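You operate a simulated robot arm through the tools that you are given. There is no shell and no other tool. Be economical: measure what you need, move in short steps, check, and stop when the job is done.

You are at the controls of a simulated robot arm. One attempt, no reset.

JOB
Push the ORDERS strip all the way into the silver holder, then tighten the brass screw.
Fine: it lies on the feed plate; keep the holder clamped while you push; open the clamp after.

It is judged by the outcome, as a careful person would: the job done as asked, and still so three seconds after it is handed in. It fails if anything else is knocked over, pushed out of place, dropped, spilled or broken.

ROBOT AND FRAMES
A 6-joint arm with a two-finger parallel gripper, fixed in place. Base frame: the origin is at the foot of the arm, x ahead of it, y to its left, z up; the work surface is at about z = 0. Lengths are in m, angles in degrees, forces in N, time in s.
With the tool pointing down near the work surface it reaches from about 0.14 to 0.58 m from the base axis. Its first joint turns from -66.0 to 66.0 degrees. Payload 2.1 kg.
Tool frame: the origin (TCP) lies between the finger pads and is the grasp point; the fingertips stand 0.03 m ahead of it; z points along the fingers, y is the line along which they close. Largest opening 0.094 m; finger width 0.028, thickness 0.01; the body of the gripper, 0.05 by 0.096 m, starts 0.055 m behind the TCP.
Orientation is that of the tool frame in the base frame, as [roll, pitch, yaw] about the fixed x, y, z axes, in that order (R = Rz(yaw) Ry(pitch) Rx(roll)). With the fingers straight down and closing along the base's y, the tool's x points along the base's -x, its y along +y and its z along -z.

CONTROLS
- The arm moves only by the tool play_rows. Its argument "deltas" is a list of rows, each a list of 7 numbers: the shift along the base's x, y, z in m, then the turn, a rotation vector about the base's x, y, z in degrees, then the finger opening in m, from 0 to 0.094. In form: [[x, y, z, rx, ry, rz, grip], ...]. A call has 1 to 8 rows; each row is the pose to reach, as a shift and turn from the pose commanded when the call began. A row lasts 0.2 s, in which the tool goes at most 0.05 m and 8.6 degrees; a call with a longer step from one row to the next is refused whole, and so is a gripper value outside its range. A pose out of reach is approached as far as the arm can. The call stops where the force on the tool passes 40 N (or 10 N more than at its start, if that is more) or the arm is blocked; 0.2 s more then pass. The fingers move at their own pace (about 0.072 m/s each) and stop on an object; they squeeze with about 27 N. The grip force told is the motor's: it shows also when the fingers shut on nothing. Time passes only in rows, and 0.2 s behind the last, so rows that repeat a pose let the fingers close. The reply holds the time, the measured pose of the TCP, the force on the tool along the base axes, the opening and the grip force, in the units named above and with some noise.
- Cameras (640 x 400 px; columns grow to the right, rows downward): "scene" is fixed at [0.0719, -0.384, 0.4907]; the picture's right is [0.62, -0.79, 0.00], its down [-0.39, -0.31, -0.87] and it looks along [0.68, 0.53, -0.50] (base axes); focal length 251 px, centre (320, 200). "wrist" rides on the gripper at [0.076, 0.014, -0.102] in the tool frame; the picture's right is [-0.18, 0.98, 0.00], its down [-0.75, -0.14, -0.64] and it looks along [-0.63, -0.12, 0.77] (tool axes); focal length 243 px, centre (320, 200). There is no depth. A picture from a camera that has moved, and an enlarged one, comes with that camera's place and axes in the base frame and with its lens.
- snapshot(camera): a new picture of that camera. No time passes.
- close_up(camera, box): a new picture of the part [left, top, right, bottom] of that camera's present view, enlarged. No time passes.
- hand_in(): hands the job in; it is judged then, once.

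Go step by step. Nothing tells you positions but the pictures and the camera data: compare them with the known pose of the tool, close in by small moves and look again before you grip or let go. The budget is 120 turns and 84 pictures, counting those below and the enlarged ones. Unless the task says otherwise, let go and move clear before handing in, and close with one line.

The tools are called after ">>>" as a command line: name --pt "numbers of a row" for each row, then --argument value for the rest, lists and objects as JSON in quotes. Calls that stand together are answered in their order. play_rows: Moves the arm, as the interface text tells. Its arguments: {"type":"object","properties":{"deltas":{"type":"array"}},"required":["deltas"]} The other tools are called the same way: snapshot (camera) takes a picture; close_up (camera, box) takes an enlarged picture of a part of a camera's view; hand_in () hands the job in.

At the start:

```text
time: 0.0
ee_pos: [0.3594, -0.1253, 0.3394]
tool_rot: [180.0, 0.1, -179.9]
contact_force: [0.1, 0.1, -0.2]
width: 0.0941
finger_force: 0.2
```

scene: 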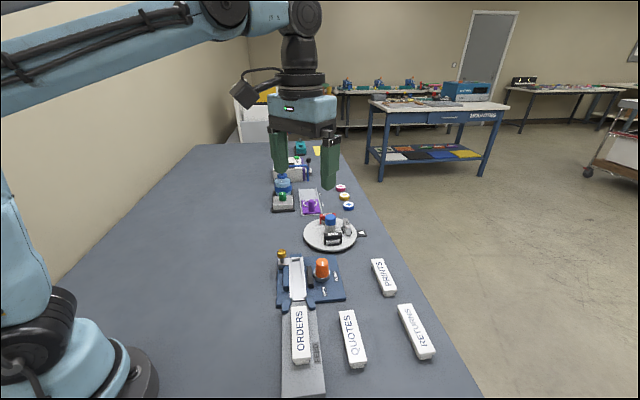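
wrist: 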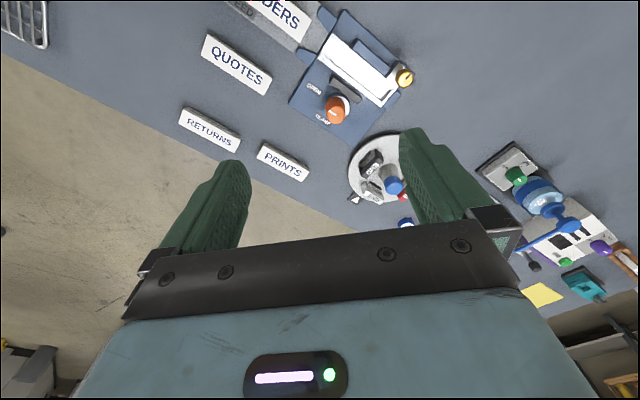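

I see a feed plate with the ORDERS strip leading into a holder on a blue base, with an orange knob (clamp) and a brass screw at the far end. I'll look closer first.

>>> close_up --camera "scene" --box '[240, 230, 400, 400]'

>>> close_up --camera "wrist" --box '[200, 0, 440, 150]'

```text
2.35 times, centred on (320, 315) of scene
camera zoom: at [0.0719, -0.384, 0.4907], right [0.62, -0.79, 0.0], down [-0.39, -0.31, -0.87], along [0.68, 0.53, -0.5], focal length 590 px, centre (320, -71)
```

zoom: 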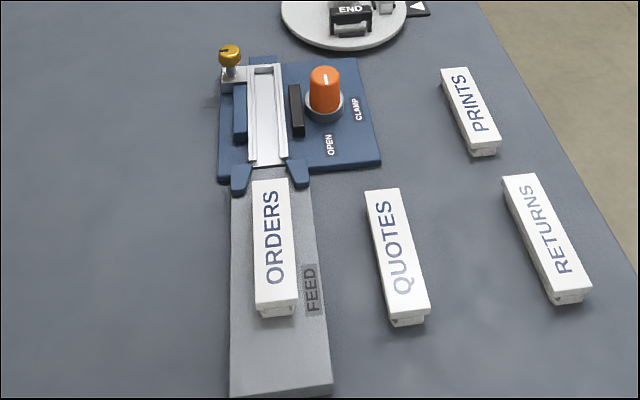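

```text
2.67 times, centred on (320, 75) of wrist
camera zoom: at [0.2829, -0.1096, 0.4425], right [0.18, 0.98, 0.0], down [0.75, -0.14, 0.64], along [0.63, -0.12, -0.77], focal length 647 px, centre (320, 533)
```

zoom: 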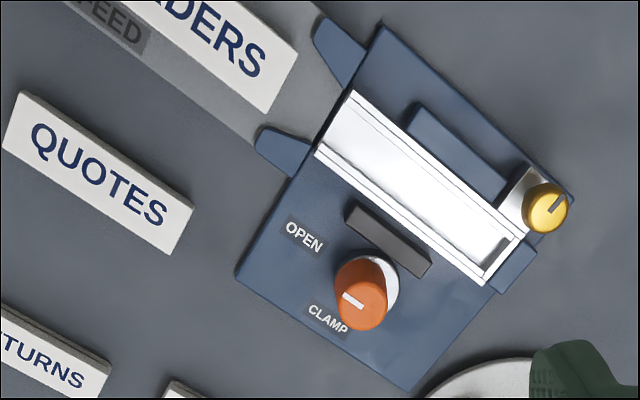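

The assembly is turned about 43° from base x: the strip's near end is near (0.24,-0.21) and the holder ends near (0.43,-0.03). I'll turn the tool to line up with it and view it from behind.

>>> play_rows --pt "-0.02 -0.02 -0.015 0 0 7.2 0.094" --pt "-0.04 -0.04 -0.03 0 0 14.4 0.094" --pt "-0.06 -0.06 -0.045 0 0 21.6 0.094" --pt "-0.08 -0.08 -0.06 0 0 28.8 0.094" --pt "-0.1 -0.1 -0.075 0 0 36 0.094" --pt "-0.11 -0.105 -0.09 0 0 43 0.094" --pt "-0.11 -0.105 -0.09 0 0 43 0.094"

>>> snapshot --camera "wrist"

>>> close_up --camera "wrist" --box '[240, 40, 480, 190]'

```text
time: 1.6
ee_pos: [0.2511, -0.2294, 0.2507]
tool_rot: [-180.0, 0.0, -136.9]
contact_force: [-0.7, -0.2, -0.1]
width: 0.0939
finger_force: 0.0
```

```text
79 pictures are left
camera wrist: at [0.1844, -0.2705, 0.3522], right [-0.54, 0.84, 0.0], down [0.65, 0.41, 0.64], along [0.54, 0.35, -0.77], focal length 243 px, centre (320, 200)
```

wrist: 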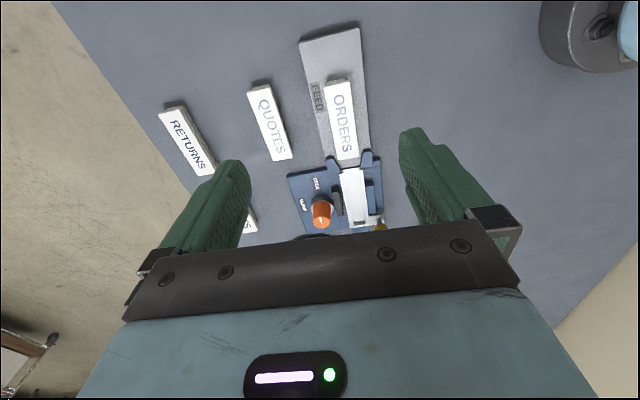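

```text
2.67 times, centred on (360, 115) of wrist
camera zoom: at [0.1844, -0.2705, 0.3522], right [-0.54, 0.84, 0.0], down [0.65, 0.41, 0.64], along [0.54, 0.35, -0.77], focal length 647 px, centre (213, 427)
```

zoom: 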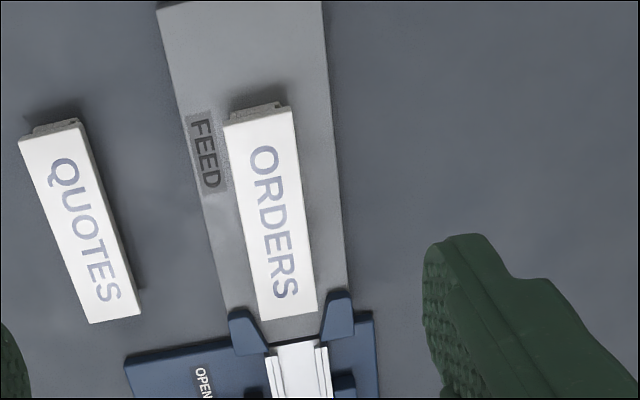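

The strip is on axis with the channel: yaw about 45°, near end at about (0.243,-0.210), 0.031 wide. Next I check the clamp knob's pointer.

>>> close_up --camera "scene" --box '[290, 245, 350, 305]'

>>> close_up --camera "wrist" --box '[280, 150, 400, 240]'

>>> close_up --camera "scene" --box '[265, 240, 315, 310]'

```text
6.67 times, centred on (320, 275) of scene
camera zoom: at [0.0718, -0.384, 0.4907], right [0.62, -0.79, 0.0], down [-0.39, -0.31, -0.87], along [0.68, 0.53, -0.5], focal length 1671 px, centre (320, -300)
```

zoom: 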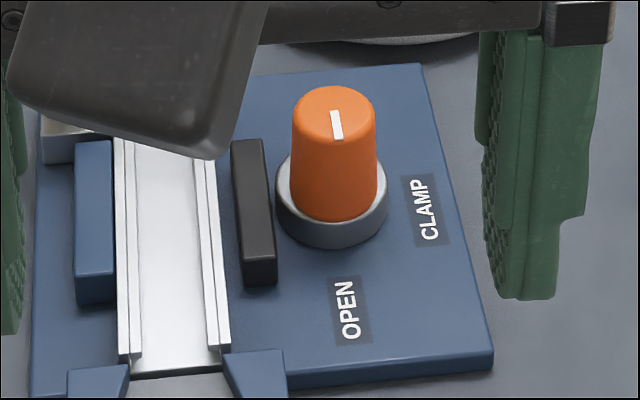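

```text
4.44 times, centred on (340, 195) of wrist
camera zoom: at [0.1844, -0.2705, 0.3522], right [-0.54, 0.84, 0.0], down [0.65, 0.41, 0.64], along [0.54, 0.35, -0.77], focal length 1078 px, centre (231, 222)
```

zoom: 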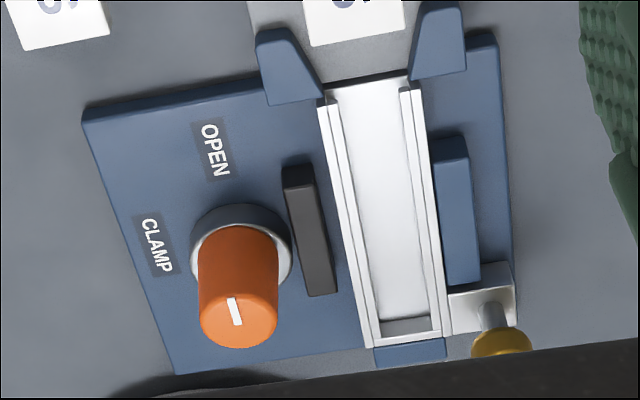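

```text
5.71 times, centred on (290, 275) of scene
camera zoom: at [0.0718, -0.384, 0.4907], right [0.62, -0.79, 0.0], down [-0.39, -0.31, -0.87], along [0.68, 0.53, -0.5], focal length 1432 px, centre (491, -229)
```

zoom: 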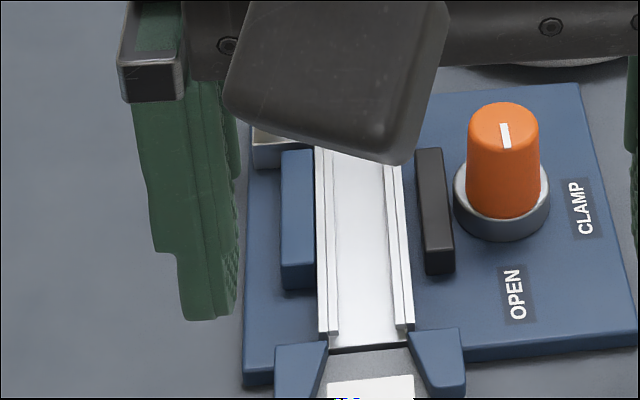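

The pointer is toward OPEN and there is a gap at the black jaw, so I'll turn the clamp knob to CLAMP first, about +90° seen from above. I triangulate the knob top at about (0.428,-0.1125,0.062) and the brass screw at about (0.393,-0.008,0.06). I'll move above the knob and turn the tool to -45°.

>>> play_rows --pt "0.02 0.013 0 0 0 -8.5 0.094" --pt "0.04 0.026 0 0 0 -17 0.08" --pt "0.06 0.039 0 0 0 -25.5 0.07" --pt "0.08 0.052 0 0 0 -34 0.06" --pt "0.1 0.065 0 0 0 -42.5 0.06" --pt "0.12 0.078 0 0 0 -51 0.06" --pt "0.14 0.091 0 0 0 -59.5 0.06" --pt "0.155 0.1 0 0 0 -68 0.06"

>>> play_rows --pt "0.01 0.008 -0.02 0 0 -7 0.06" --pt "0.0219 0.0169 -0.05 0 0 -14 0.06" --pt "0.0219 0.0169 -0.08 0 0 -20 0.06" --pt "0.0219 0.0169 -0.1 0 0 -20 0.06" --pt "0.0219 0.0169 -0.1 0 0 -20 0.06"

>>> snapshot --camera "wrist"

>>> snapshot --camera "scene"

```text
time: 3.4
ee_pos: [0.4035, -0.1291, 0.2493]
tool_rot: [180.0, 0.1, 154.9]
contact_force: [-0.1, 0.9, 0.1]
width: 0.06
finger_force: 0.0
```

```text
time: 4.6
ee_pos: [0.4245, -0.1117, 0.1481]
tool_rot: [180.0, 0.2, 135.0]
contact_force: [0.0, -1.0, -0.3]
width: 0.0597
finger_force: 0.1
```

```text
74 pictures are left
camera wrist: at [0.3814, -0.0479, 0.2511], right [0.82, 0.57, 0.0], down [0.43, -0.63, 0.64], along [0.36, -0.53, -0.77], focal length 243 px, centre (320, 200)
```

wrist: 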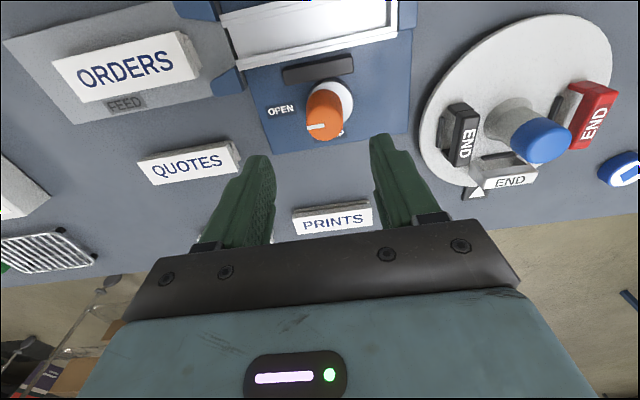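

```text
73 pictures are left
```

scene: 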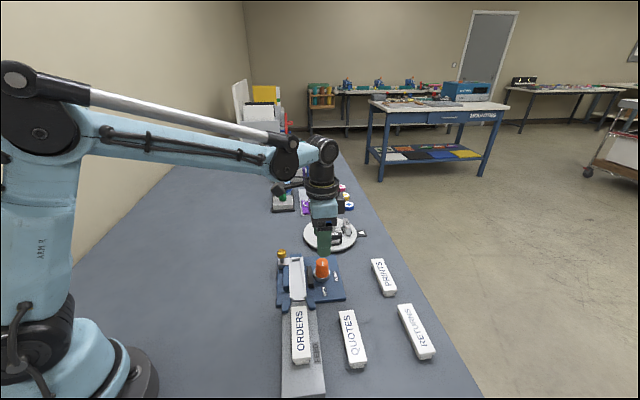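

The knob is under the gripper; I'll refine its position from this nearer view.

>>> close_up --camera "wrist" --box '[250, 40, 400, 150]'

```text
3.64 times, centred on (325, 95) of wrist
camera zoom: at [0.3814, -0.0479, 0.2511], right [0.82, 0.57, 0.0], down [0.43, -0.63, 0.64], along [0.36, -0.53, -0.77], focal length 882 px, centre (302, 582)
```

zoom: 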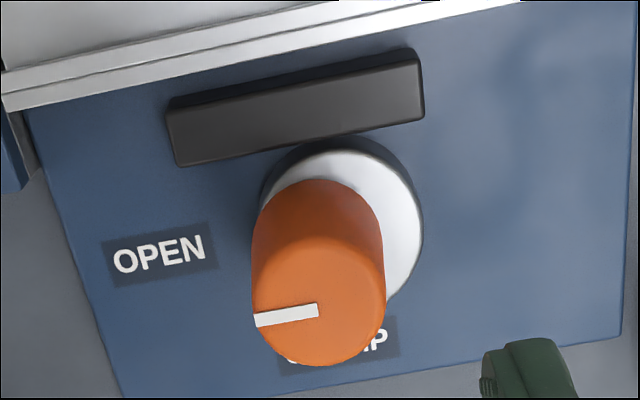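

Knob confirmed at about (0.428,-0.111), pointing to OPEN. I'll go down around it and grip.

>>> play_rows --pt "0.003 0.0 -0.03 0 0 0 0.06" --pt "0.003 0.0 -0.06 0 0 0 0.06" --pt "0.003 0.0 -0.077 0 0 0 0.06" --pt "0.003 0.0 -0.077 0 0 0 0.06"

>>> close_up --camera "scene" --box '[280, 220, 360, 300]'

>>> snapshot --camera "wrist"

```text
time: 5.6
ee_pos: [0.4293, -0.1129, 0.072]
tool_rot: [180.0, 0.0, 135.2]
contact_force: [0.6, 0.0, 0.5]
width: 0.0599
finger_force: 0.1
```

```text
5.00 times, centred on (320, 260) of scene
camera zoom: at [0.0718, -0.384, 0.4907], right [0.62, -0.79, 0.0], down [-0.39, -0.31, -0.87], along [0.68, 0.53, -0.5], focal length 1254 px, centre (320, -100)
```

zoom: 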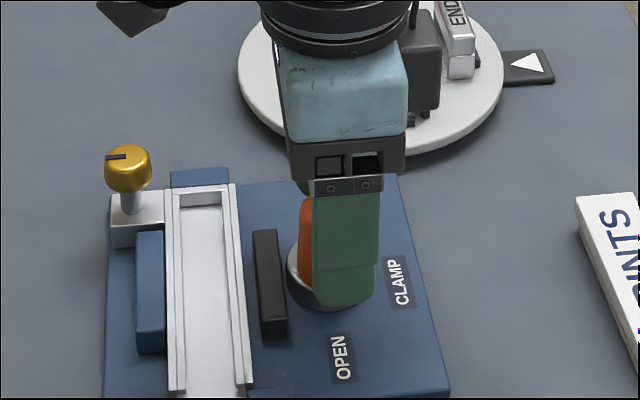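

```text
70 pictures are left
camera wrist: at [0.3849, -0.0483, 0.1751], right [0.82, 0.57, 0.0], down [0.43, -0.63, 0.64], along [0.37, -0.53, -0.77], focal length 243 px, centre (320, 200)
```

wrist: 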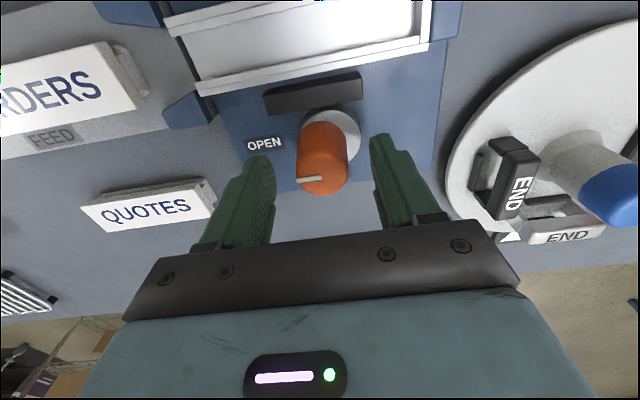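

The fingers straddle the knob; closing with a slight centring shift.

>>> play_rows --pt "-0.001 0.0015 0 0 0 0 0.04" --pt "-0.001 0.0015 0 0 0 0 0.02" --pt "-0.001 0.0015 0 0 0 0 0.02" --pt "-0.001 0.0015 0 0 0 0 0.02"

```text
time: 6.6
ee_pos: [0.4288, -0.1103, 0.0718]
tool_rot: [179.7, 0.1, 135.1]
contact_force: [10.5, 5.8, -5.5]
width: 0.031
finger_force: 45.4
```

Gripped at 0.031 m. Now I'll turn it +, toward CLAMP, in steps.

>>> play_rows --pt "0.001 0.0005 0 0 0 0 0.024" --pt "0.001 0.0005 0 0 0 7 0.024" --pt "0.001 0.0005 0 0 0 14 0.024" --pt "0.001 0.0005 0 0 0 21 0.024" --pt "0.001 0.0005 0 0 0 28 0.024" --pt "0.001 0.0005 0 0 0 35 0.024"

>>> close_up --camera "wrist" --box '[200, 40, 440, 240]'

```text
time: 8.0
ee_pos: [0.4284, -0.1106, 0.073]
tool_rot: [-179.9, 0.2, 170.2]
contact_force: [-1.7, -1.1, -0.2]
width: 0.0309
finger_force: 44.8
```

```text
2.00 times, centred on (320, 140) of wrist
camera zoom: at [0.356, -0.0833, 0.1756], right [0.35, 0.94, 0.0], down [0.72, -0.27, 0.64], along [0.6, -0.22, -0.77], focal length 485 px, centre (320, 320)
```

zoom: 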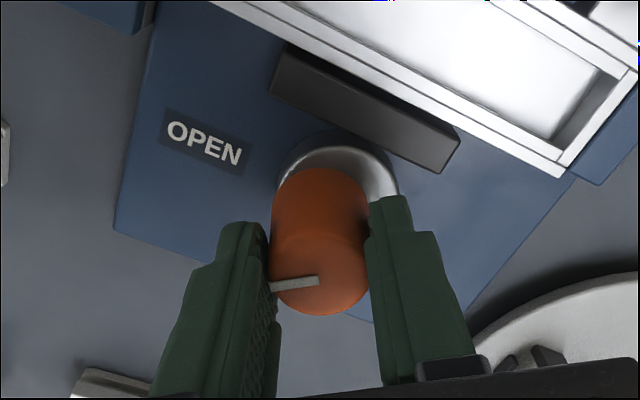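

The knob turns with the gripper and the jaw is moving in. Continuing toward CLAMP.

>>> play_rows --pt "0 0 0 0 0 7 0.024" --pt "0 0 0 0 0 14 0.024" --pt "0 0 0 0 0 21 0.024" --pt "0 0 0 0 0 28 0.024" --pt "0 0 0 0 0 35 0.024" --pt "0 0 0 0 0 42 0.024" --pt "0 0 0 0 0 49 0.024" --pt "0 0 0 0 0 55 0.024"

>>> close_up --camera "wrist" --box '[200, 40, 440, 240]'

>>> close_up --camera "scene" --box '[265, 230, 365, 310]'

```text
time: 9.8
ee_pos: [0.4288, -0.1125, 0.073]
tool_rot: [-180.0, 0.0, -134.9]
contact_force: [-9.3, -15.4, 5.3]
width: 0.0307
finger_force: 44.9
```

```text
2.00 times, centred on (320, 140) of wrist
camera zoom: at [0.3649, -0.1545, 0.1756], right [-0.57, 0.82, 0.0], down [0.63, 0.43, 0.64], along [0.53, 0.36, -0.77], focal length 485 px, centre (320, 320)
```

zoom: 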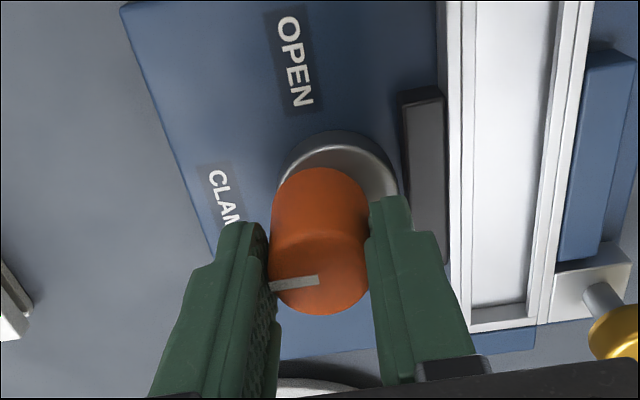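

```text
5.00 times, centred on (315, 270) of scene
camera zoom: at [0.0718, -0.3839, 0.4907], right [0.62, -0.79, 0.0], down [-0.39, -0.31, -0.87], along [0.68, 0.53, -0.5], focal length 1254 px, centre (345, -150)
```

zoom: 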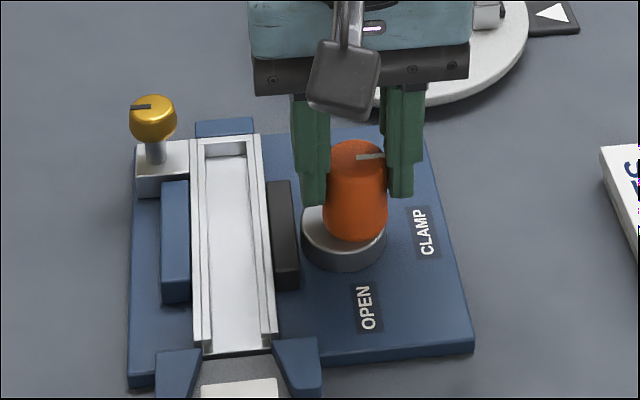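

The pointer is at CLAMP and the jaw is against the holder. I'll release, rise and check.

>>> play_rows --pt "0 0 0 0 0 0 0.045" --pt "0 0 0 0 0 0 0.06" --pt "0 0 0.03 0 0 0 0.06" --pt "0 0 0.07 0 0 0 0.06" --pt "-0.03 -0.03 0.1 0 0 0 0.06" --pt "-0.06 -0.06 0.11 0 0 0 0.03"

>>> snapshot --camera "wrist"

>>> close_up --camera "wrist" --box '[240, 40, 440, 220]'

```text
refused: row 5 steps farther than a row can; nothing moved
```

```text
66 pictures are left
camera wrist: at [0.3649, -0.1545, 0.1756], right [-0.57, 0.82, 0.0], down [0.63, 0.43, 0.64], along [0.53, 0.36, -0.77], focal length 243 px, centre (320, 200)
```

wrist: 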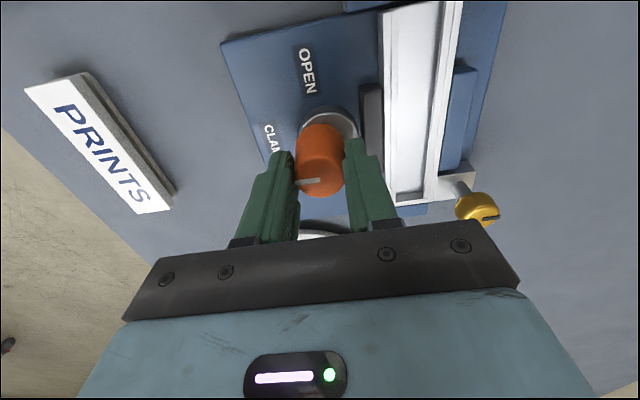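

```text
2.22 times, centred on (340, 130) of wrist
camera zoom: at [0.3649, -0.1545, 0.1756], right [-0.57, 0.82, 0.0], down [0.63, 0.43, 0.64], along [0.53, 0.36, -0.77], focal length 539 px, centre (276, 356)
```

zoom: 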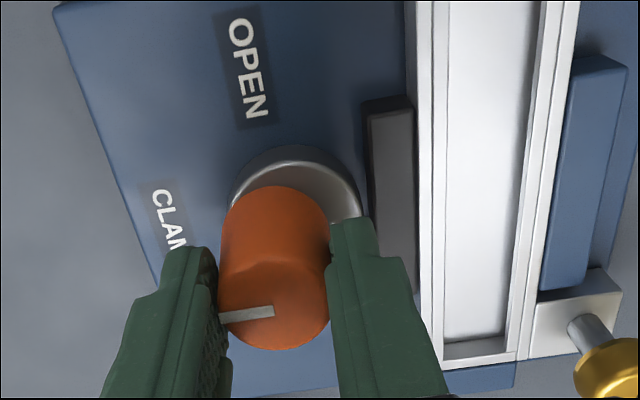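

The release was refused for step size, so I'll redo it with smaller steps.

>>> play_rows --pt "0 0 0 0 0 0 0.045" --pt "0 0 0 0 0 0 0.055" --pt "0 0 0.03 0 0 0 0.055" --pt "0 0 0.07 0 0 0 0.055" --pt "-0.02 -0.02 0.1 0 0 0 0.05" --pt "-0.045 -0.045 0.12 0 0 0 0.04" --pt "-0.075 -0.075 0.12 0 0 0 0.03" --pt "-0.1 -0.1 0.12 0 0 0 0.02"

>>> close_up --camera "wrist" --box '[240, 40, 440, 220]'

>>> close_up --camera "scene" --box '[265, 240, 365, 320]'

```text
time: 11.6
ee_pos: [0.3288, -0.2088, 0.1924]
tool_rot: [-180.0, 0.0, -134.9]
contact_force: [-0.4, 1.1, 0.3]
width: 0.0199
finger_force: 0.1
```

```text
2.22 times, centred on (340, 130) of wrist
camera zoom: at [0.2644, -0.2533, 0.2957], right [-0.57, 0.82, 0.0], down [0.63, 0.43, 0.64], along [0.53, 0.37, -0.77], focal length 539 px, centre (276, 356)
```

zoom: 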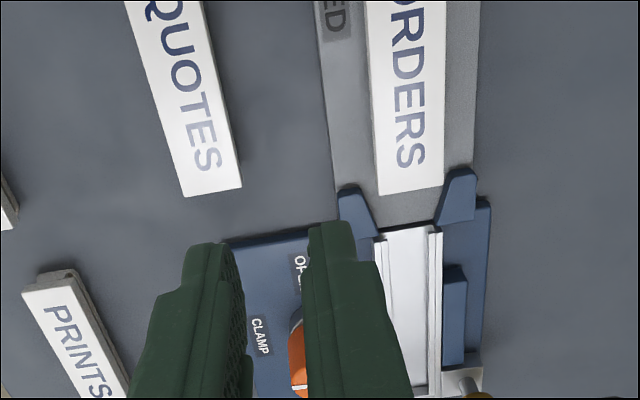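

```text
5.00 times, centred on (315, 280) of scene
camera zoom: at [0.0719, -0.3839, 0.4907], right [0.62, -0.79, 0.0], down [-0.39, -0.31, -0.87], along [0.68, 0.53, -0.5], focal length 1254 px, centre (345, -200)
```

zoom: 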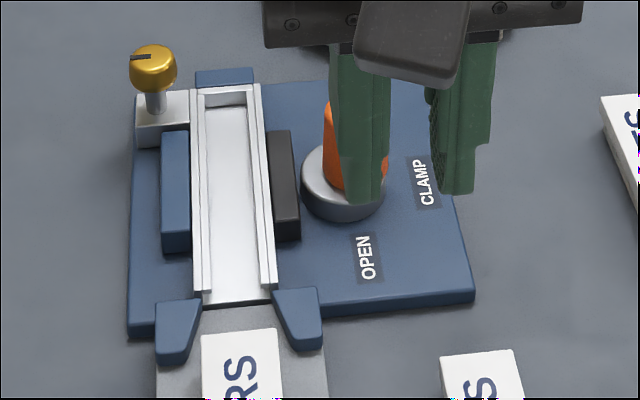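

The holder is clamped. Next I'll go behind the strip's near end with closed fingers and look at the end profile.

>>> play_rows --pt "-0.025 -0.01 0 0 0 0 0.0" --pt "-0.055 -0.02 0 0 0 0 0.0" --pt "-0.085 -0.025 0 0 0 0 0.0" --pt "-0.113 -0.028 -0.03 0 0 0 0.0" --pt "-0.113 -0.028 -0.07 0 0 0 0.0" --pt "-0.113 -0.028 -0.08 0 0 0 0.0"

>>> snapshot --camera "wrist"

>>> close_up --camera "scene" --box '[265, 290, 345, 390]'

>>> close_up --camera "scene" --box '[275, 245, 325, 315]'

```text
time: 13.0
ee_pos: [0.2159, -0.2375, 0.1107]
tool_rot: [180.0, 0.2, -134.8]
contact_force: [0.2, -0.3, 0.4]
width: 0.0002
finger_force: 27.0
```

```text
62 pictures are left
camera wrist: at [0.1528, -0.2818, 0.2155], right [-0.57, 0.82, 0.0], down [0.63, 0.43, 0.64], along [0.53, 0.37, -0.77], focal length 243 px, centre (320, 200)
```

wrist: 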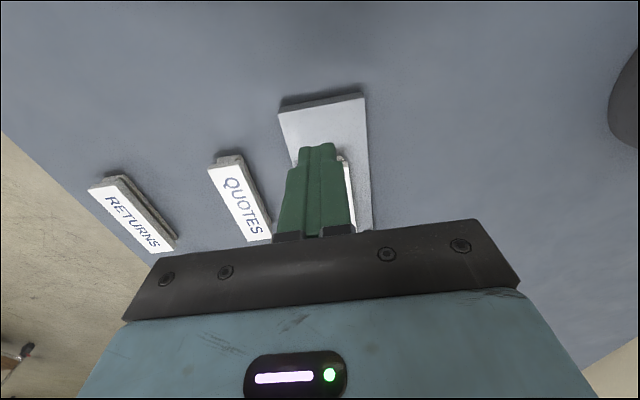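

```text
4.00 times, centred on (305, 340) of scene
camera zoom: at [0.0718, -0.3839, 0.4907], right [0.62, -0.79, 0.0], down [-0.39, -0.31, -0.87], along [0.68, 0.53, -0.5], focal length 1003 px, centre (380, -360)
```

zoom: 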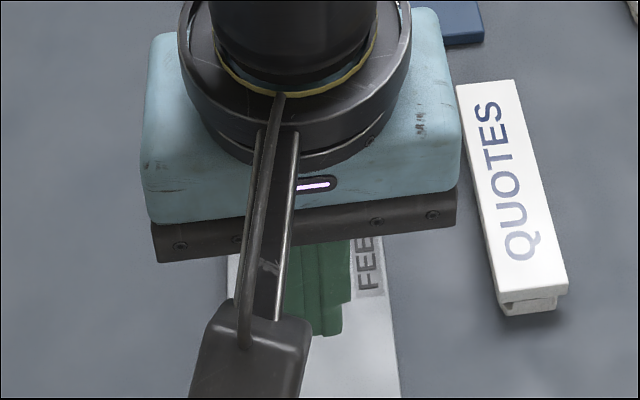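

```text
5.71 times, centred on (300, 280) of scene
camera zoom: at [0.0718, -0.3839, 0.4907], right [0.62, -0.79, 0.0], down [-0.39, -0.31, -0.87], along [0.68, 0.53, -0.5], focal length 1432 px, centre (434, -257)
```

zoom: 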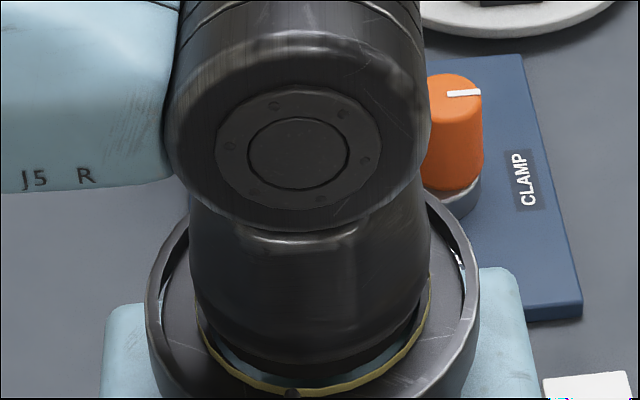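

The tool is centred on the strip's axis, about 25 mm behind its end. I'll lower so the fingertips are at z≈0.024 and check.

>>> play_rows --pt "0 0 -0.03 0 0 0 0.0" --pt "0 0 -0.05 0 0 0 0.0" --pt "0 0 -0.057 0 0 0 0.0" --pt "0 0 -0.057 0 0 0 0.0"

>>> close_up --camera "wrist" --box '[220, 60, 420, 240]'

>>> close_up --camera "scene" --box '[265, 300, 345, 400]'

```text
time: 14.0
ee_pos: [0.2165, -0.2385, 0.0554]
tool_rot: [-179.9, 0.1, -134.9]
contact_force: [-0.1, -0.5, 0.8]
width: 0.0
finger_force: 27.3
```

```text
2.22 times, centred on (320, 150) of wrist
camera zoom: at [0.1523, -0.282, 0.1584], right [-0.57, 0.82, 0.0], down [0.63, 0.43, 0.64], along [0.53, 0.36, -0.77], focal length 539 px, centre (320, 311)
```

zoom: 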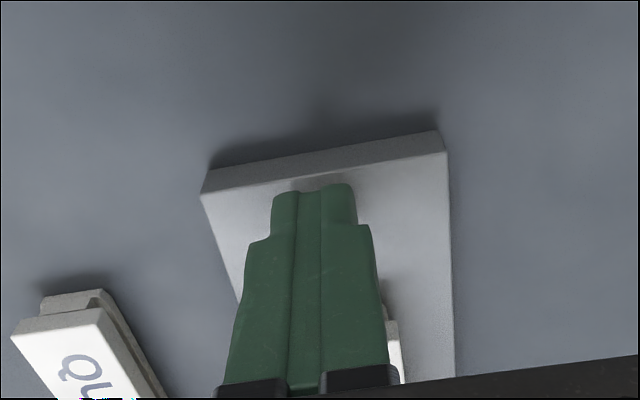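

```text
4.00 times, centred on (305, 350) of scene
camera zoom: at [0.0718, -0.3839, 0.4907], right [0.62, -0.79, 0.0], down [-0.39, -0.31, -0.87], along [0.68, 0.53, -0.5], focal length 1003 px, centre (380, -400)
```

zoom: 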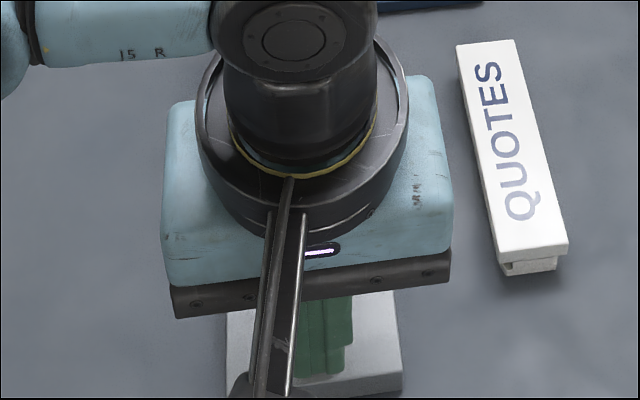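

The feed plate's top is at about z=0.015 and the strip's top at about 0.028, so the tips should be at 0.020. Lowering 5 mm and making the first part of the push.

>>> play_rows --pt "0 0 -0.005 0 0 0 0" --pt "0.007 0.007 -0.005 0 0 0 0" --pt "0.014 0.014 -0.005 0 0 0 0" --pt "0.019 0.019 -0.005 0 0 0 0" --pt "0.024 0.024 -0.005 0 0 0 0" --pt "0.029 0.029 -0.005 0 0 0 0" --pt "0.034 0.034 -0.005 0 0 0 0"

>>> snapshot --camera "wrist"

>>> snapshot --camera "scene"

```text
time: 15.6
ee_pos: [0.2508, -0.2044, 0.0507]
tool_rot: [179.9, 0.1, -134.8]
contact_force: [0.1, -0.1, -0.4]
width: 0.0
finger_force: 27.1
```

```text
57 pictures are left
camera wrist: at [0.1864, -0.2475, 0.1537], right [-0.57, 0.82, 0.0], down [0.63, 0.43, 0.64], along [0.53, 0.36, -0.77], focal length 243 px, centre (320, 200)
```

wrist: 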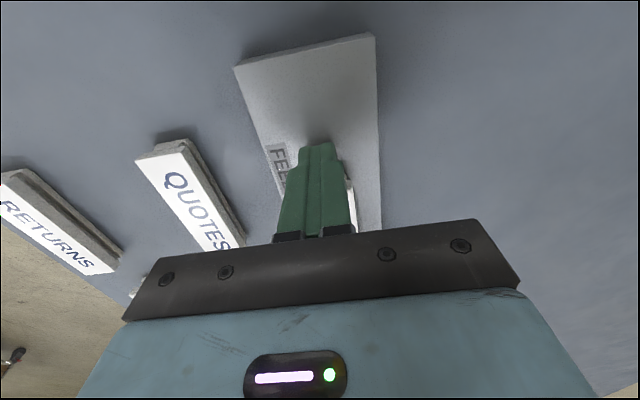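

```text
56 pictures are left
```

scene: 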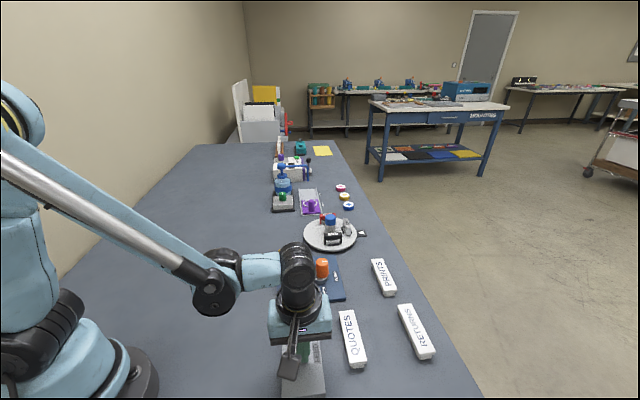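

No jam. Continuing the push with force watched.

>>> play_rows --pt "0.005 0.005 0 0 0 0 0" --pt "0.01 0.01 0 0 0 0 0" --pt "0.015 0.015 0 0 0 0 0" --pt "0.02 0.02 0 0 0 0 0" --pt "0.025 0.025 0 0 0 0 0" --pt "0.03 0.03 0 0 0 0 0"

>>> close_up --camera "scene" --box '[260, 230, 360, 330]'

>>> close_up --camera "wrist" --box '[220, 60, 420, 240]'

```text
time: 17.0
ee_pos: [0.2811, -0.1735, 0.0496]
tool_rot: [-180.0, 0.0, -134.9]
contact_force: [0.3, 0.4, 0.4]
width: 0.0
finger_force: 26.9
```

```text
4.00 times, centred on (310, 280) of scene
camera zoom: at [0.0718, -0.384, 0.4907], right [0.62, -0.79, 0.0], down [-0.39, -0.31, -0.87], along [0.68, 0.53, -0.5], focal length 1003 px, centre (360, -120)
```

zoom: 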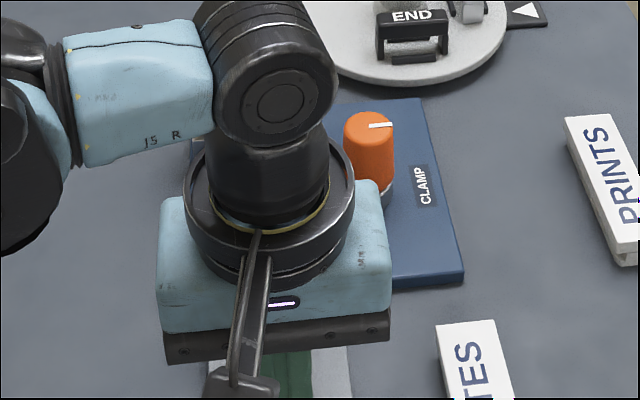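

```text
2.22 times, centred on (320, 150) of wrist
camera zoom: at [0.216, -0.2177, 0.1538], right [-0.57, 0.82, 0.0], down [0.63, 0.43, 0.64], along [0.53, 0.36, -0.77], focal length 539 px, centre (320, 311)
```

zoom: 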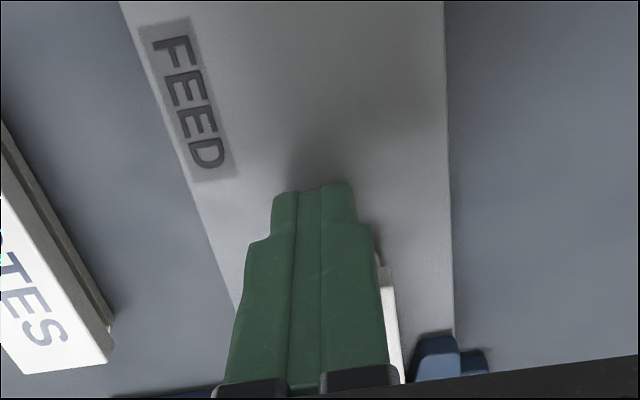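

The strip is moving ahead of the fingers and starting between the horns. Continuing.

>>> play_rows --pt "0.004 0.004 0 0 0 0 0" --pt "0.008 0.008 0 0 0 0 0" --pt "0.012 0.012 0 0 0 0 0" --pt "0.016 0.016 0 0 0 0 0" --pt "0.02 0.02 0 0 0 0 0" --pt "0.024 0.024 0 0 0 0 0" --pt "0.028 0.028 0 0 0 0 0" --pt "0.032 0.032 0 0 0 0 0"

>>> close_up --camera "wrist" --box '[220, 60, 420, 240]'

>>> close_up --camera "scene" --box '[260, 230, 360, 330]'

```text
time: 18.8
ee_pos: [0.3128, -0.1427, 0.051]
tool_rot: [-180.0, 0.1, -134.9]
contact_force: [-0.3, 0.3, 0.5]
width: 0.0
finger_force: 27.2
```

```text
2.22 times, centred on (320, 150) of wrist
camera zoom: at [0.2482, -0.1859, 0.1536], right [-0.57, 0.82, 0.0], down [0.63, 0.43, 0.64], along [0.53, 0.36, -0.77], focal length 539 px, centre (320, 311)
```

zoom: 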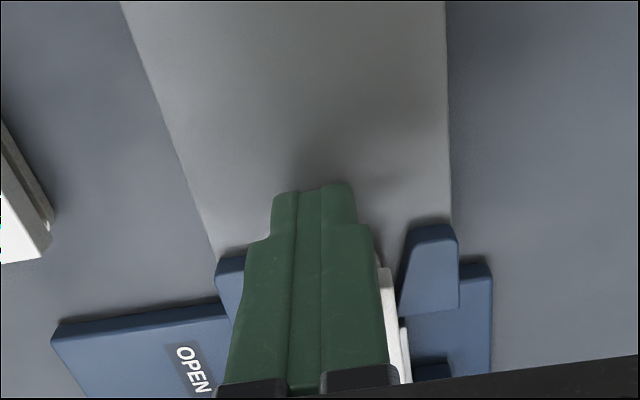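

```text
4.00 times, centred on (310, 280) of scene
camera zoom: at [0.0718, -0.384, 0.4907], right [0.62, -0.79, 0.0], down [-0.39, -0.31, -0.87], along [0.68, 0.53, -0.5], focal length 1003 px, centre (360, -120)
```

zoom: 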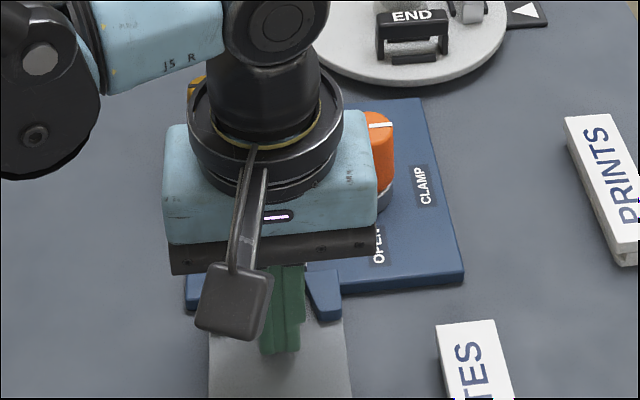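

The strip has entered the holder. I'll continue slowly until it meets the end stop.

>>> play_rows --pt "0.003 0.003 0 0 0 0 0" --pt "0.006 0.006 0 0 0 0 0" --pt "0.009 0.009 0 0 0 0 0" --pt "0.012 0.012 0 0 0 0 0" --pt "0.015 0.015 0 0 0 0 0" --pt "0.018 0.018 0 0 0 0 0" --pt "0.02 0.02 0 0 0 0 0" --pt "0.022 0.022 0 0 0 0 0"

>>> close_up --camera "wrist" --box '[220, 60, 420, 240]'

```text
time: 20.6
ee_pos: [0.3339, -0.1197, 0.051]
tool_rot: [-179.9, 0.1, -134.9]
contact_force: [-0.8, -0.3, -0.3]
width: 0.0002
finger_force: 26.9
```

```text
2.22 times, centred on (320, 150) of wrist
camera zoom: at [0.2704, -0.1642, 0.1531], right [-0.57, 0.82, 0.0], down [0.63, 0.43, 0.64], along [0.53, 0.36, -0.77], focal length 539 px, centre (320, 311)
```

zoom: 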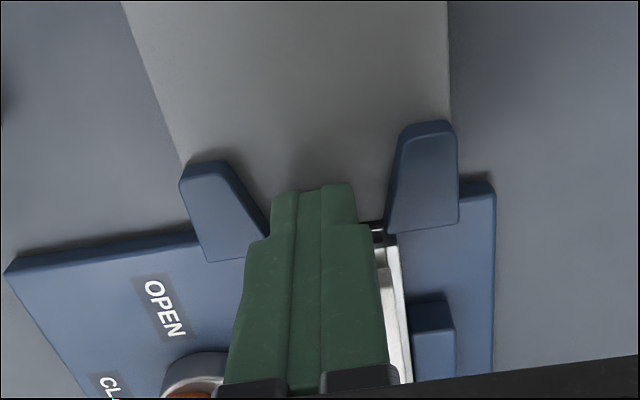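

Still free, with the strip's near end now just inside the holder mouth. A few more small steps.

>>> play_rows --pt "0.0015 0.0015 0 0 0 0 0" --pt "0.003 0.003 0 0 0 0 0" --pt "0.0045 0.0045 0 0 0 0 0" --pt "0.006 0.006 0 0 0 0 0" --pt "0.0075 0.0075 0 0 0 0 0"

>>> close_up --camera "wrist" --box '[220, 60, 420, 240]'

```text
time: 21.8
ee_pos: [0.3425, -0.1121, 0.0506]
tool_rot: [179.9, 0.1, -134.9]
contact_force: [1.1, -0.1, 0.2]
width: 0.0
finger_force: 27.0
```

```text
2.22 times, centred on (320, 150) of wrist
camera zoom: at [0.2778, -0.1562, 0.1533], right [-0.57, 0.82, 0.0], down [0.63, 0.43, 0.64], along [0.53, 0.36, -0.77], focal length 539 px, centre (320, 311)
```

zoom: 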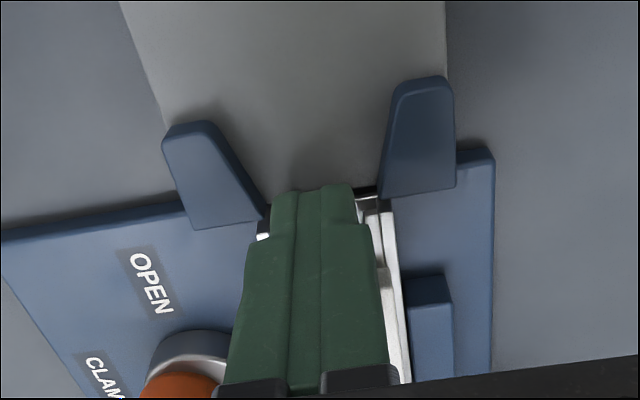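

Still no stop; continuing in small steps.

>>> play_rows --pt "0.0015 0.0015 0 0 0 0 0" --pt "0.003 0.003 0 0 0 0 0" --pt "0.0045 0.0045 0 0 0 0 0" --pt "0.006 0.006 0 0 0 0 0" --pt "0.0075 0.0075 0 0 0 0 0"

>>> close_up --camera "wrist" --box '[220, 60, 420, 240]'

>>> close_up --camera "scene" --box '[260, 230, 360, 330]'

```text
time: 23.0
ee_pos: [0.3458, -0.1089, 0.0507]
tool_rot: [179.9, -0.7, -135.2]
contact_force: [-3.8, -3.5, 1.5]
width: 0.0001
finger_force: 26.8
stopped in row 5: the force on the tool passed its limit (the readings are from after the stop); the commanded pose is now the measured one
```

```text
2.22 times, centred on (320, 150) of wrist
camera zoom: at [0.2823, -0.1512, 0.1546], right [-0.56, 0.83, 0.0], down [0.64, 0.44, 0.63], along [0.52, 0.35, -0.78], focal length 539 px, centre (320, 311)
```

zoom: 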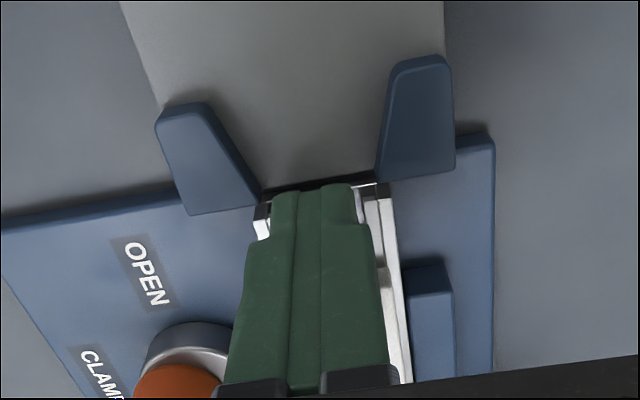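

```text
4.00 times, centred on (310, 280) of scene
camera zoom: at [0.0719, -0.3839, 0.4907], right [0.62, -0.79, 0.0], down [-0.39, -0.31, -0.87], along [0.68, 0.53, -0.5], focal length 1003 px, centre (360, -120)
```

zoom: 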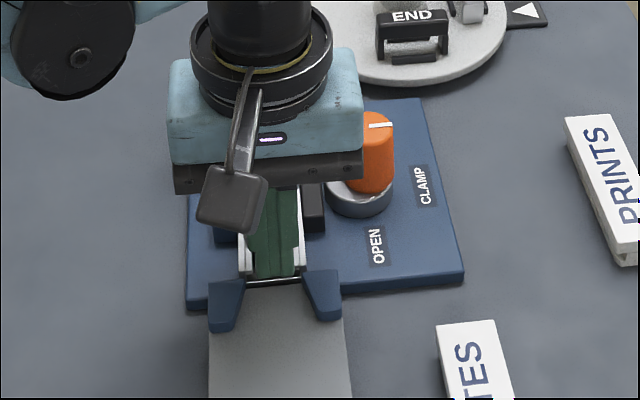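

Force stop at about where the end wall should be. I'll back off, lift straight up and check the seating.

>>> play_rows --pt "-0.006 -0.006 0 0 0 0 0" --pt "-0.012 -0.012 0.0 0 0 0 0" --pt "-0.012 -0.012 0.04 0 0 0 0" --pt "-0.022 -0.022 0.08 0 0 0 0" --pt "-0.042 -0.042 0.12 0 0 0 0" --pt "-0.07 -0.07 0.15 0 0 0 0" --pt "-0.1 -0.1 0.16 0 0 0 0"

>>> close_up --camera "wrist" --box '[260, 80, 460, 240]'

>>> close_up --camera "scene" --box '[265, 240, 345, 310]'

```text
time: 24.6
ee_pos: [0.2445, -0.2103, 0.2103]
tool_rot: [179.9, -0.8, -135.1]
contact_force: [-0.3, 0.5, -0.5]
width: 0.0002
finger_force: 27.0
```

```text
2.50 times, centred on (360, 160) of wrist
camera zoom: at [0.1818, -0.2514, 0.314], right [-0.56, 0.83, 0.0], down [0.64, 0.44, 0.63], along [0.52, 0.36, -0.77], focal length 606 px, centre (220, 300)
```

zoom: 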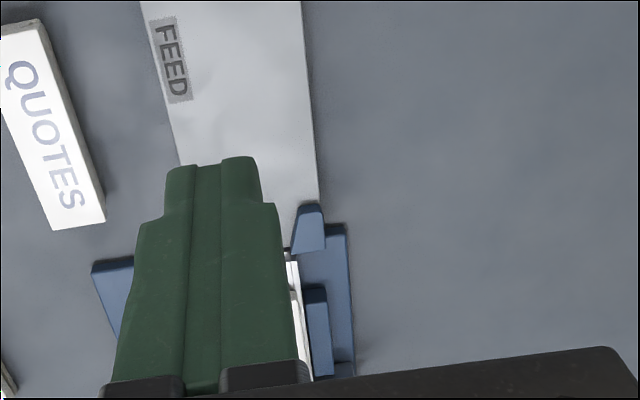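

```text
5.71 times, centred on (305, 275) of scene
camera zoom: at [0.0719, -0.3839, 0.4907], right [0.62, -0.79, 0.0], down [-0.39, -0.31, -0.87], along [0.68, 0.53, -0.5], focal length 1432 px, centre (406, -229)
```

zoom: 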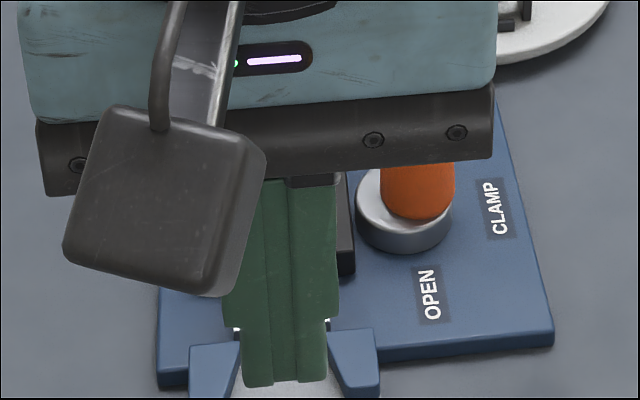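

I'll move over toward the brass screw, opening the fingers, and look at the holder and screw from there.

>>> play_rows --pt "0.02 0.025 0 0 0 0 0.01" --pt "0.04 0.05 0 0 0 0 0.02" --pt "0.06 0.08 0 0 0 0 0.03" --pt "0.08 0.11 0 0 0 0 0.04" --pt "0.1 0.14 0 0 0 0 0.05" --pt "0.12 0.17 -0.01 0 0 0 0.05" --pt "0.14 0.19 -0.03 0 0 0 0.05" --pt "0.148 0.202 -0.05 0 0 0 0.05"

>>> snapshot --camera "wrist"

>>> close_up --camera "scene" --box '[265, 240, 345, 310]'

```text
time: 26.4
ee_pos: [0.394, -0.0051, 0.1592]
tool_rot: [179.8, -0.7, -135.2]
contact_force: [-0.2, -0.5, 0.0]
width: 0.0501
finger_force: 0.0
```

```text
45 pictures are left
camera wrist: at [0.3302, -0.0475, 0.2644], right [-0.56, 0.83, 0.0], down [0.64, 0.44, 0.63], along [0.52, 0.35, -0.77], focal length 243 px, centre (320, 200)
```

wrist: 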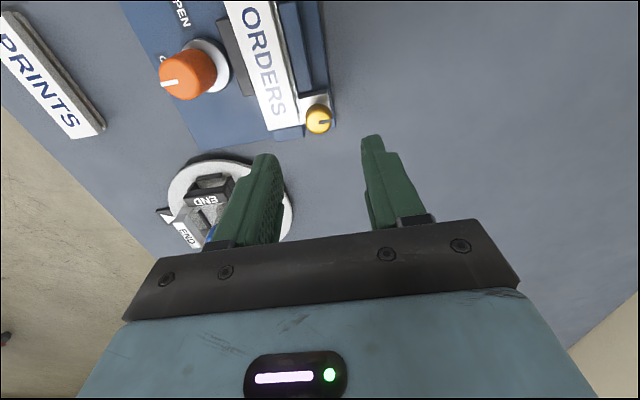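

```text
5.71 times, centred on (305, 275) of scene
camera zoom: at [0.0719, -0.384, 0.4907], right [0.62, -0.79, 0.0], down [-0.39, -0.31, -0.87], along [0.68, 0.53, -0.5], focal length 1432 px, centre (406, -229)
```

zoom: 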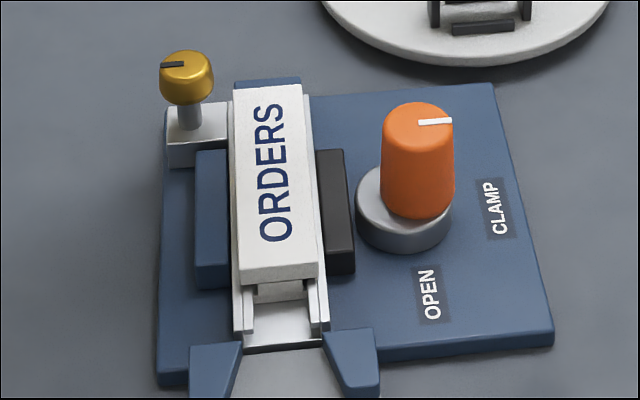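

The strip is far in; I'll check its far end and the screw closely.

>>> close_up --camera "wrist" --box '[220, 50, 360, 160]'

>>> close_up --camera "scene" --box '[280, 242, 310, 262]'

```text
3.64 times, centred on (290, 105) of wrist
camera zoom: at [0.3302, -0.0475, 0.2644], right [-0.56, 0.83, 0.0], down [0.64, 0.44, 0.63], along [0.52, 0.35, -0.77], focal length 882 px, centre (429, 546)
```

zoom: 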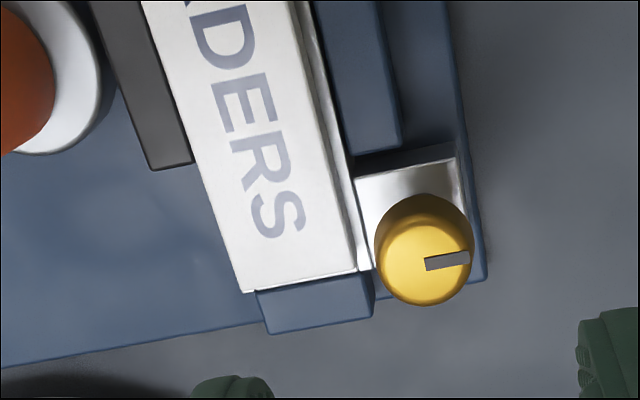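

```text
16.00 times, centred on (295, 252) of scene
camera zoom: at [0.0719, -0.384, 0.4907], right [0.62, -0.79, 0.0], down [-0.39, -0.31, -0.87], along [0.68, 0.53, -0.5], focal length 4011 px, centre (720, -632)
```

zoom: 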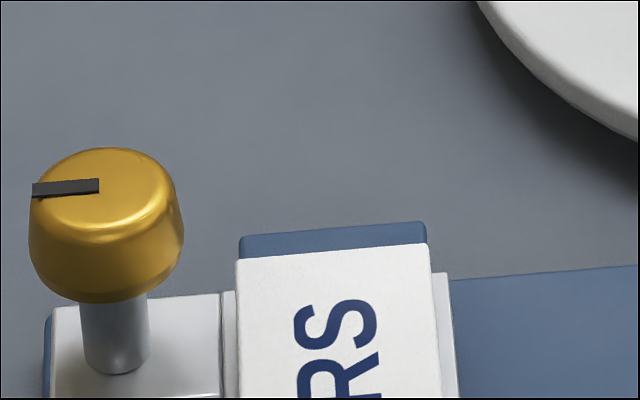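

The strip's end is flush at the far end stop. The screw head is at about (0.395,-0.006), 0.023 across. I'll lower around the head.

>>> play_rows --pt "0.001 -0.001 -0.025 0.25 -0.25 0 0.05" --pt "0.001 -0.001 -0.055 0.5 -0.5 0 0.05" --pt "0.001 -0.001 -0.055 0.5 -0.5 0 0.05"

>>> snapshot --camera "wrist"

>>> close_up --camera "scene" --box '[255, 215, 325, 275]'

```text
time: 27.2
ee_pos: [0.394, -0.0079, 0.1053]
tool_rot: [-180.0, 0.0, -135.2]
contact_force: [-0.4, -0.4, 0.4]
width: 0.0499
finger_force: 0.0
```

```text
41 pictures are left
camera wrist: at [0.3307, -0.0505, 0.2084], right [-0.56, 0.83, 0.0], down [0.63, 0.43, 0.64], along [0.53, 0.36, -0.77], focal length 243 px, centre (320, 200)
```

wrist: 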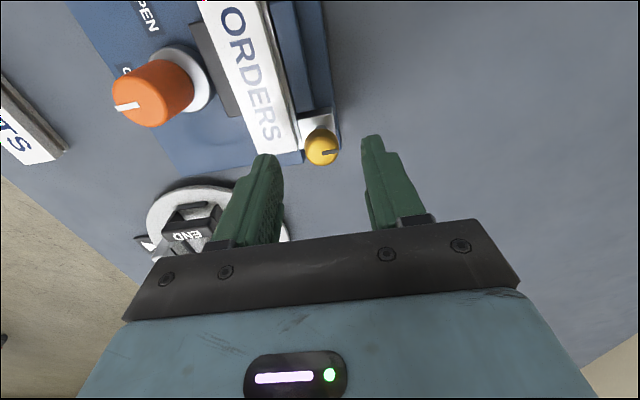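

```text
6.67 times, centred on (290, 245) of scene
camera zoom: at [0.0718, -0.384, 0.4907], right [0.62, -0.79, 0.0], down [-0.39, -0.31, -0.87], along [0.68, 0.53, -0.5], focal length 1671 px, centre (520, -100)
```

zoom: 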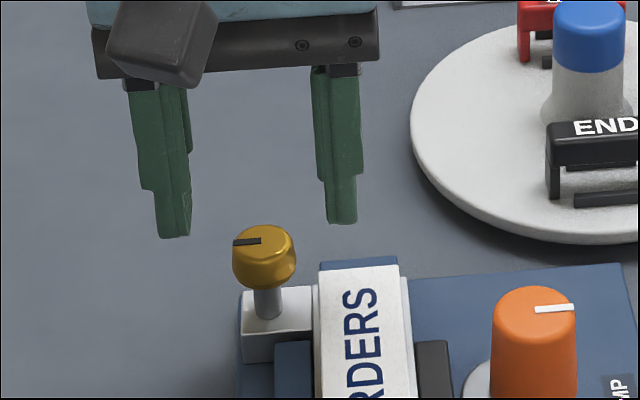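

Aligned within 1–2 mm. Lowering to put the tips around the head, then a check.

>>> play_rows --pt "0.0 0.0012 -0.02 0 0 0 0.05" --pt "0.0 0.0012 -0.033 0 0 0 0.05" --pt "0.0 0.0012 -0.033 0 0 0 0.05"

>>> close_up --camera "scene" --box '[255, 225, 325, 285]'

>>> close_up --camera "wrist" --box '[220, 80, 420, 240]'

```text
time: 28.0
ee_pos: [0.3939, -0.0073, 0.0725]
tool_rot: [179.9, 0.0, -135.2]
contact_force: [0.4, 0.4, 0.0]
width: 0.0499
finger_force: 0.0
```

```text
6.67 times, centred on (290, 255) of scene
camera zoom: at [0.0718, -0.384, 0.4907], right [0.62, -0.79, 0.0], down [-0.39, -0.31, -0.87], along [0.68, 0.53, -0.5], focal length 1671 px, centre (520, -167)
```

zoom: 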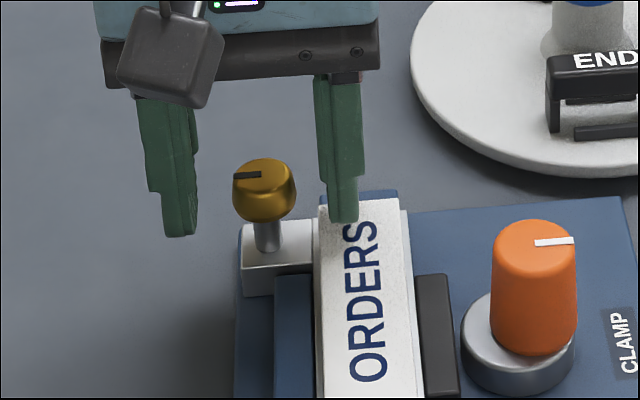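

```text
2.50 times, centred on (320, 160) of wrist
camera zoom: at [0.3304, -0.0493, 0.1756], right [-0.56, 0.83, 0.0], down [0.63, 0.43, 0.64], along [0.53, 0.36, -0.77], focal length 606 px, centre (320, 300)
```

zoom: 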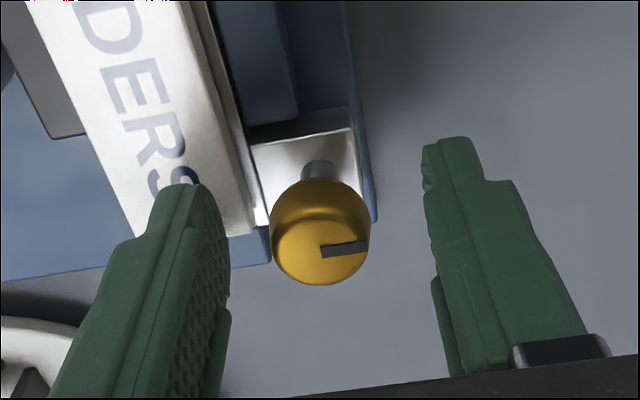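

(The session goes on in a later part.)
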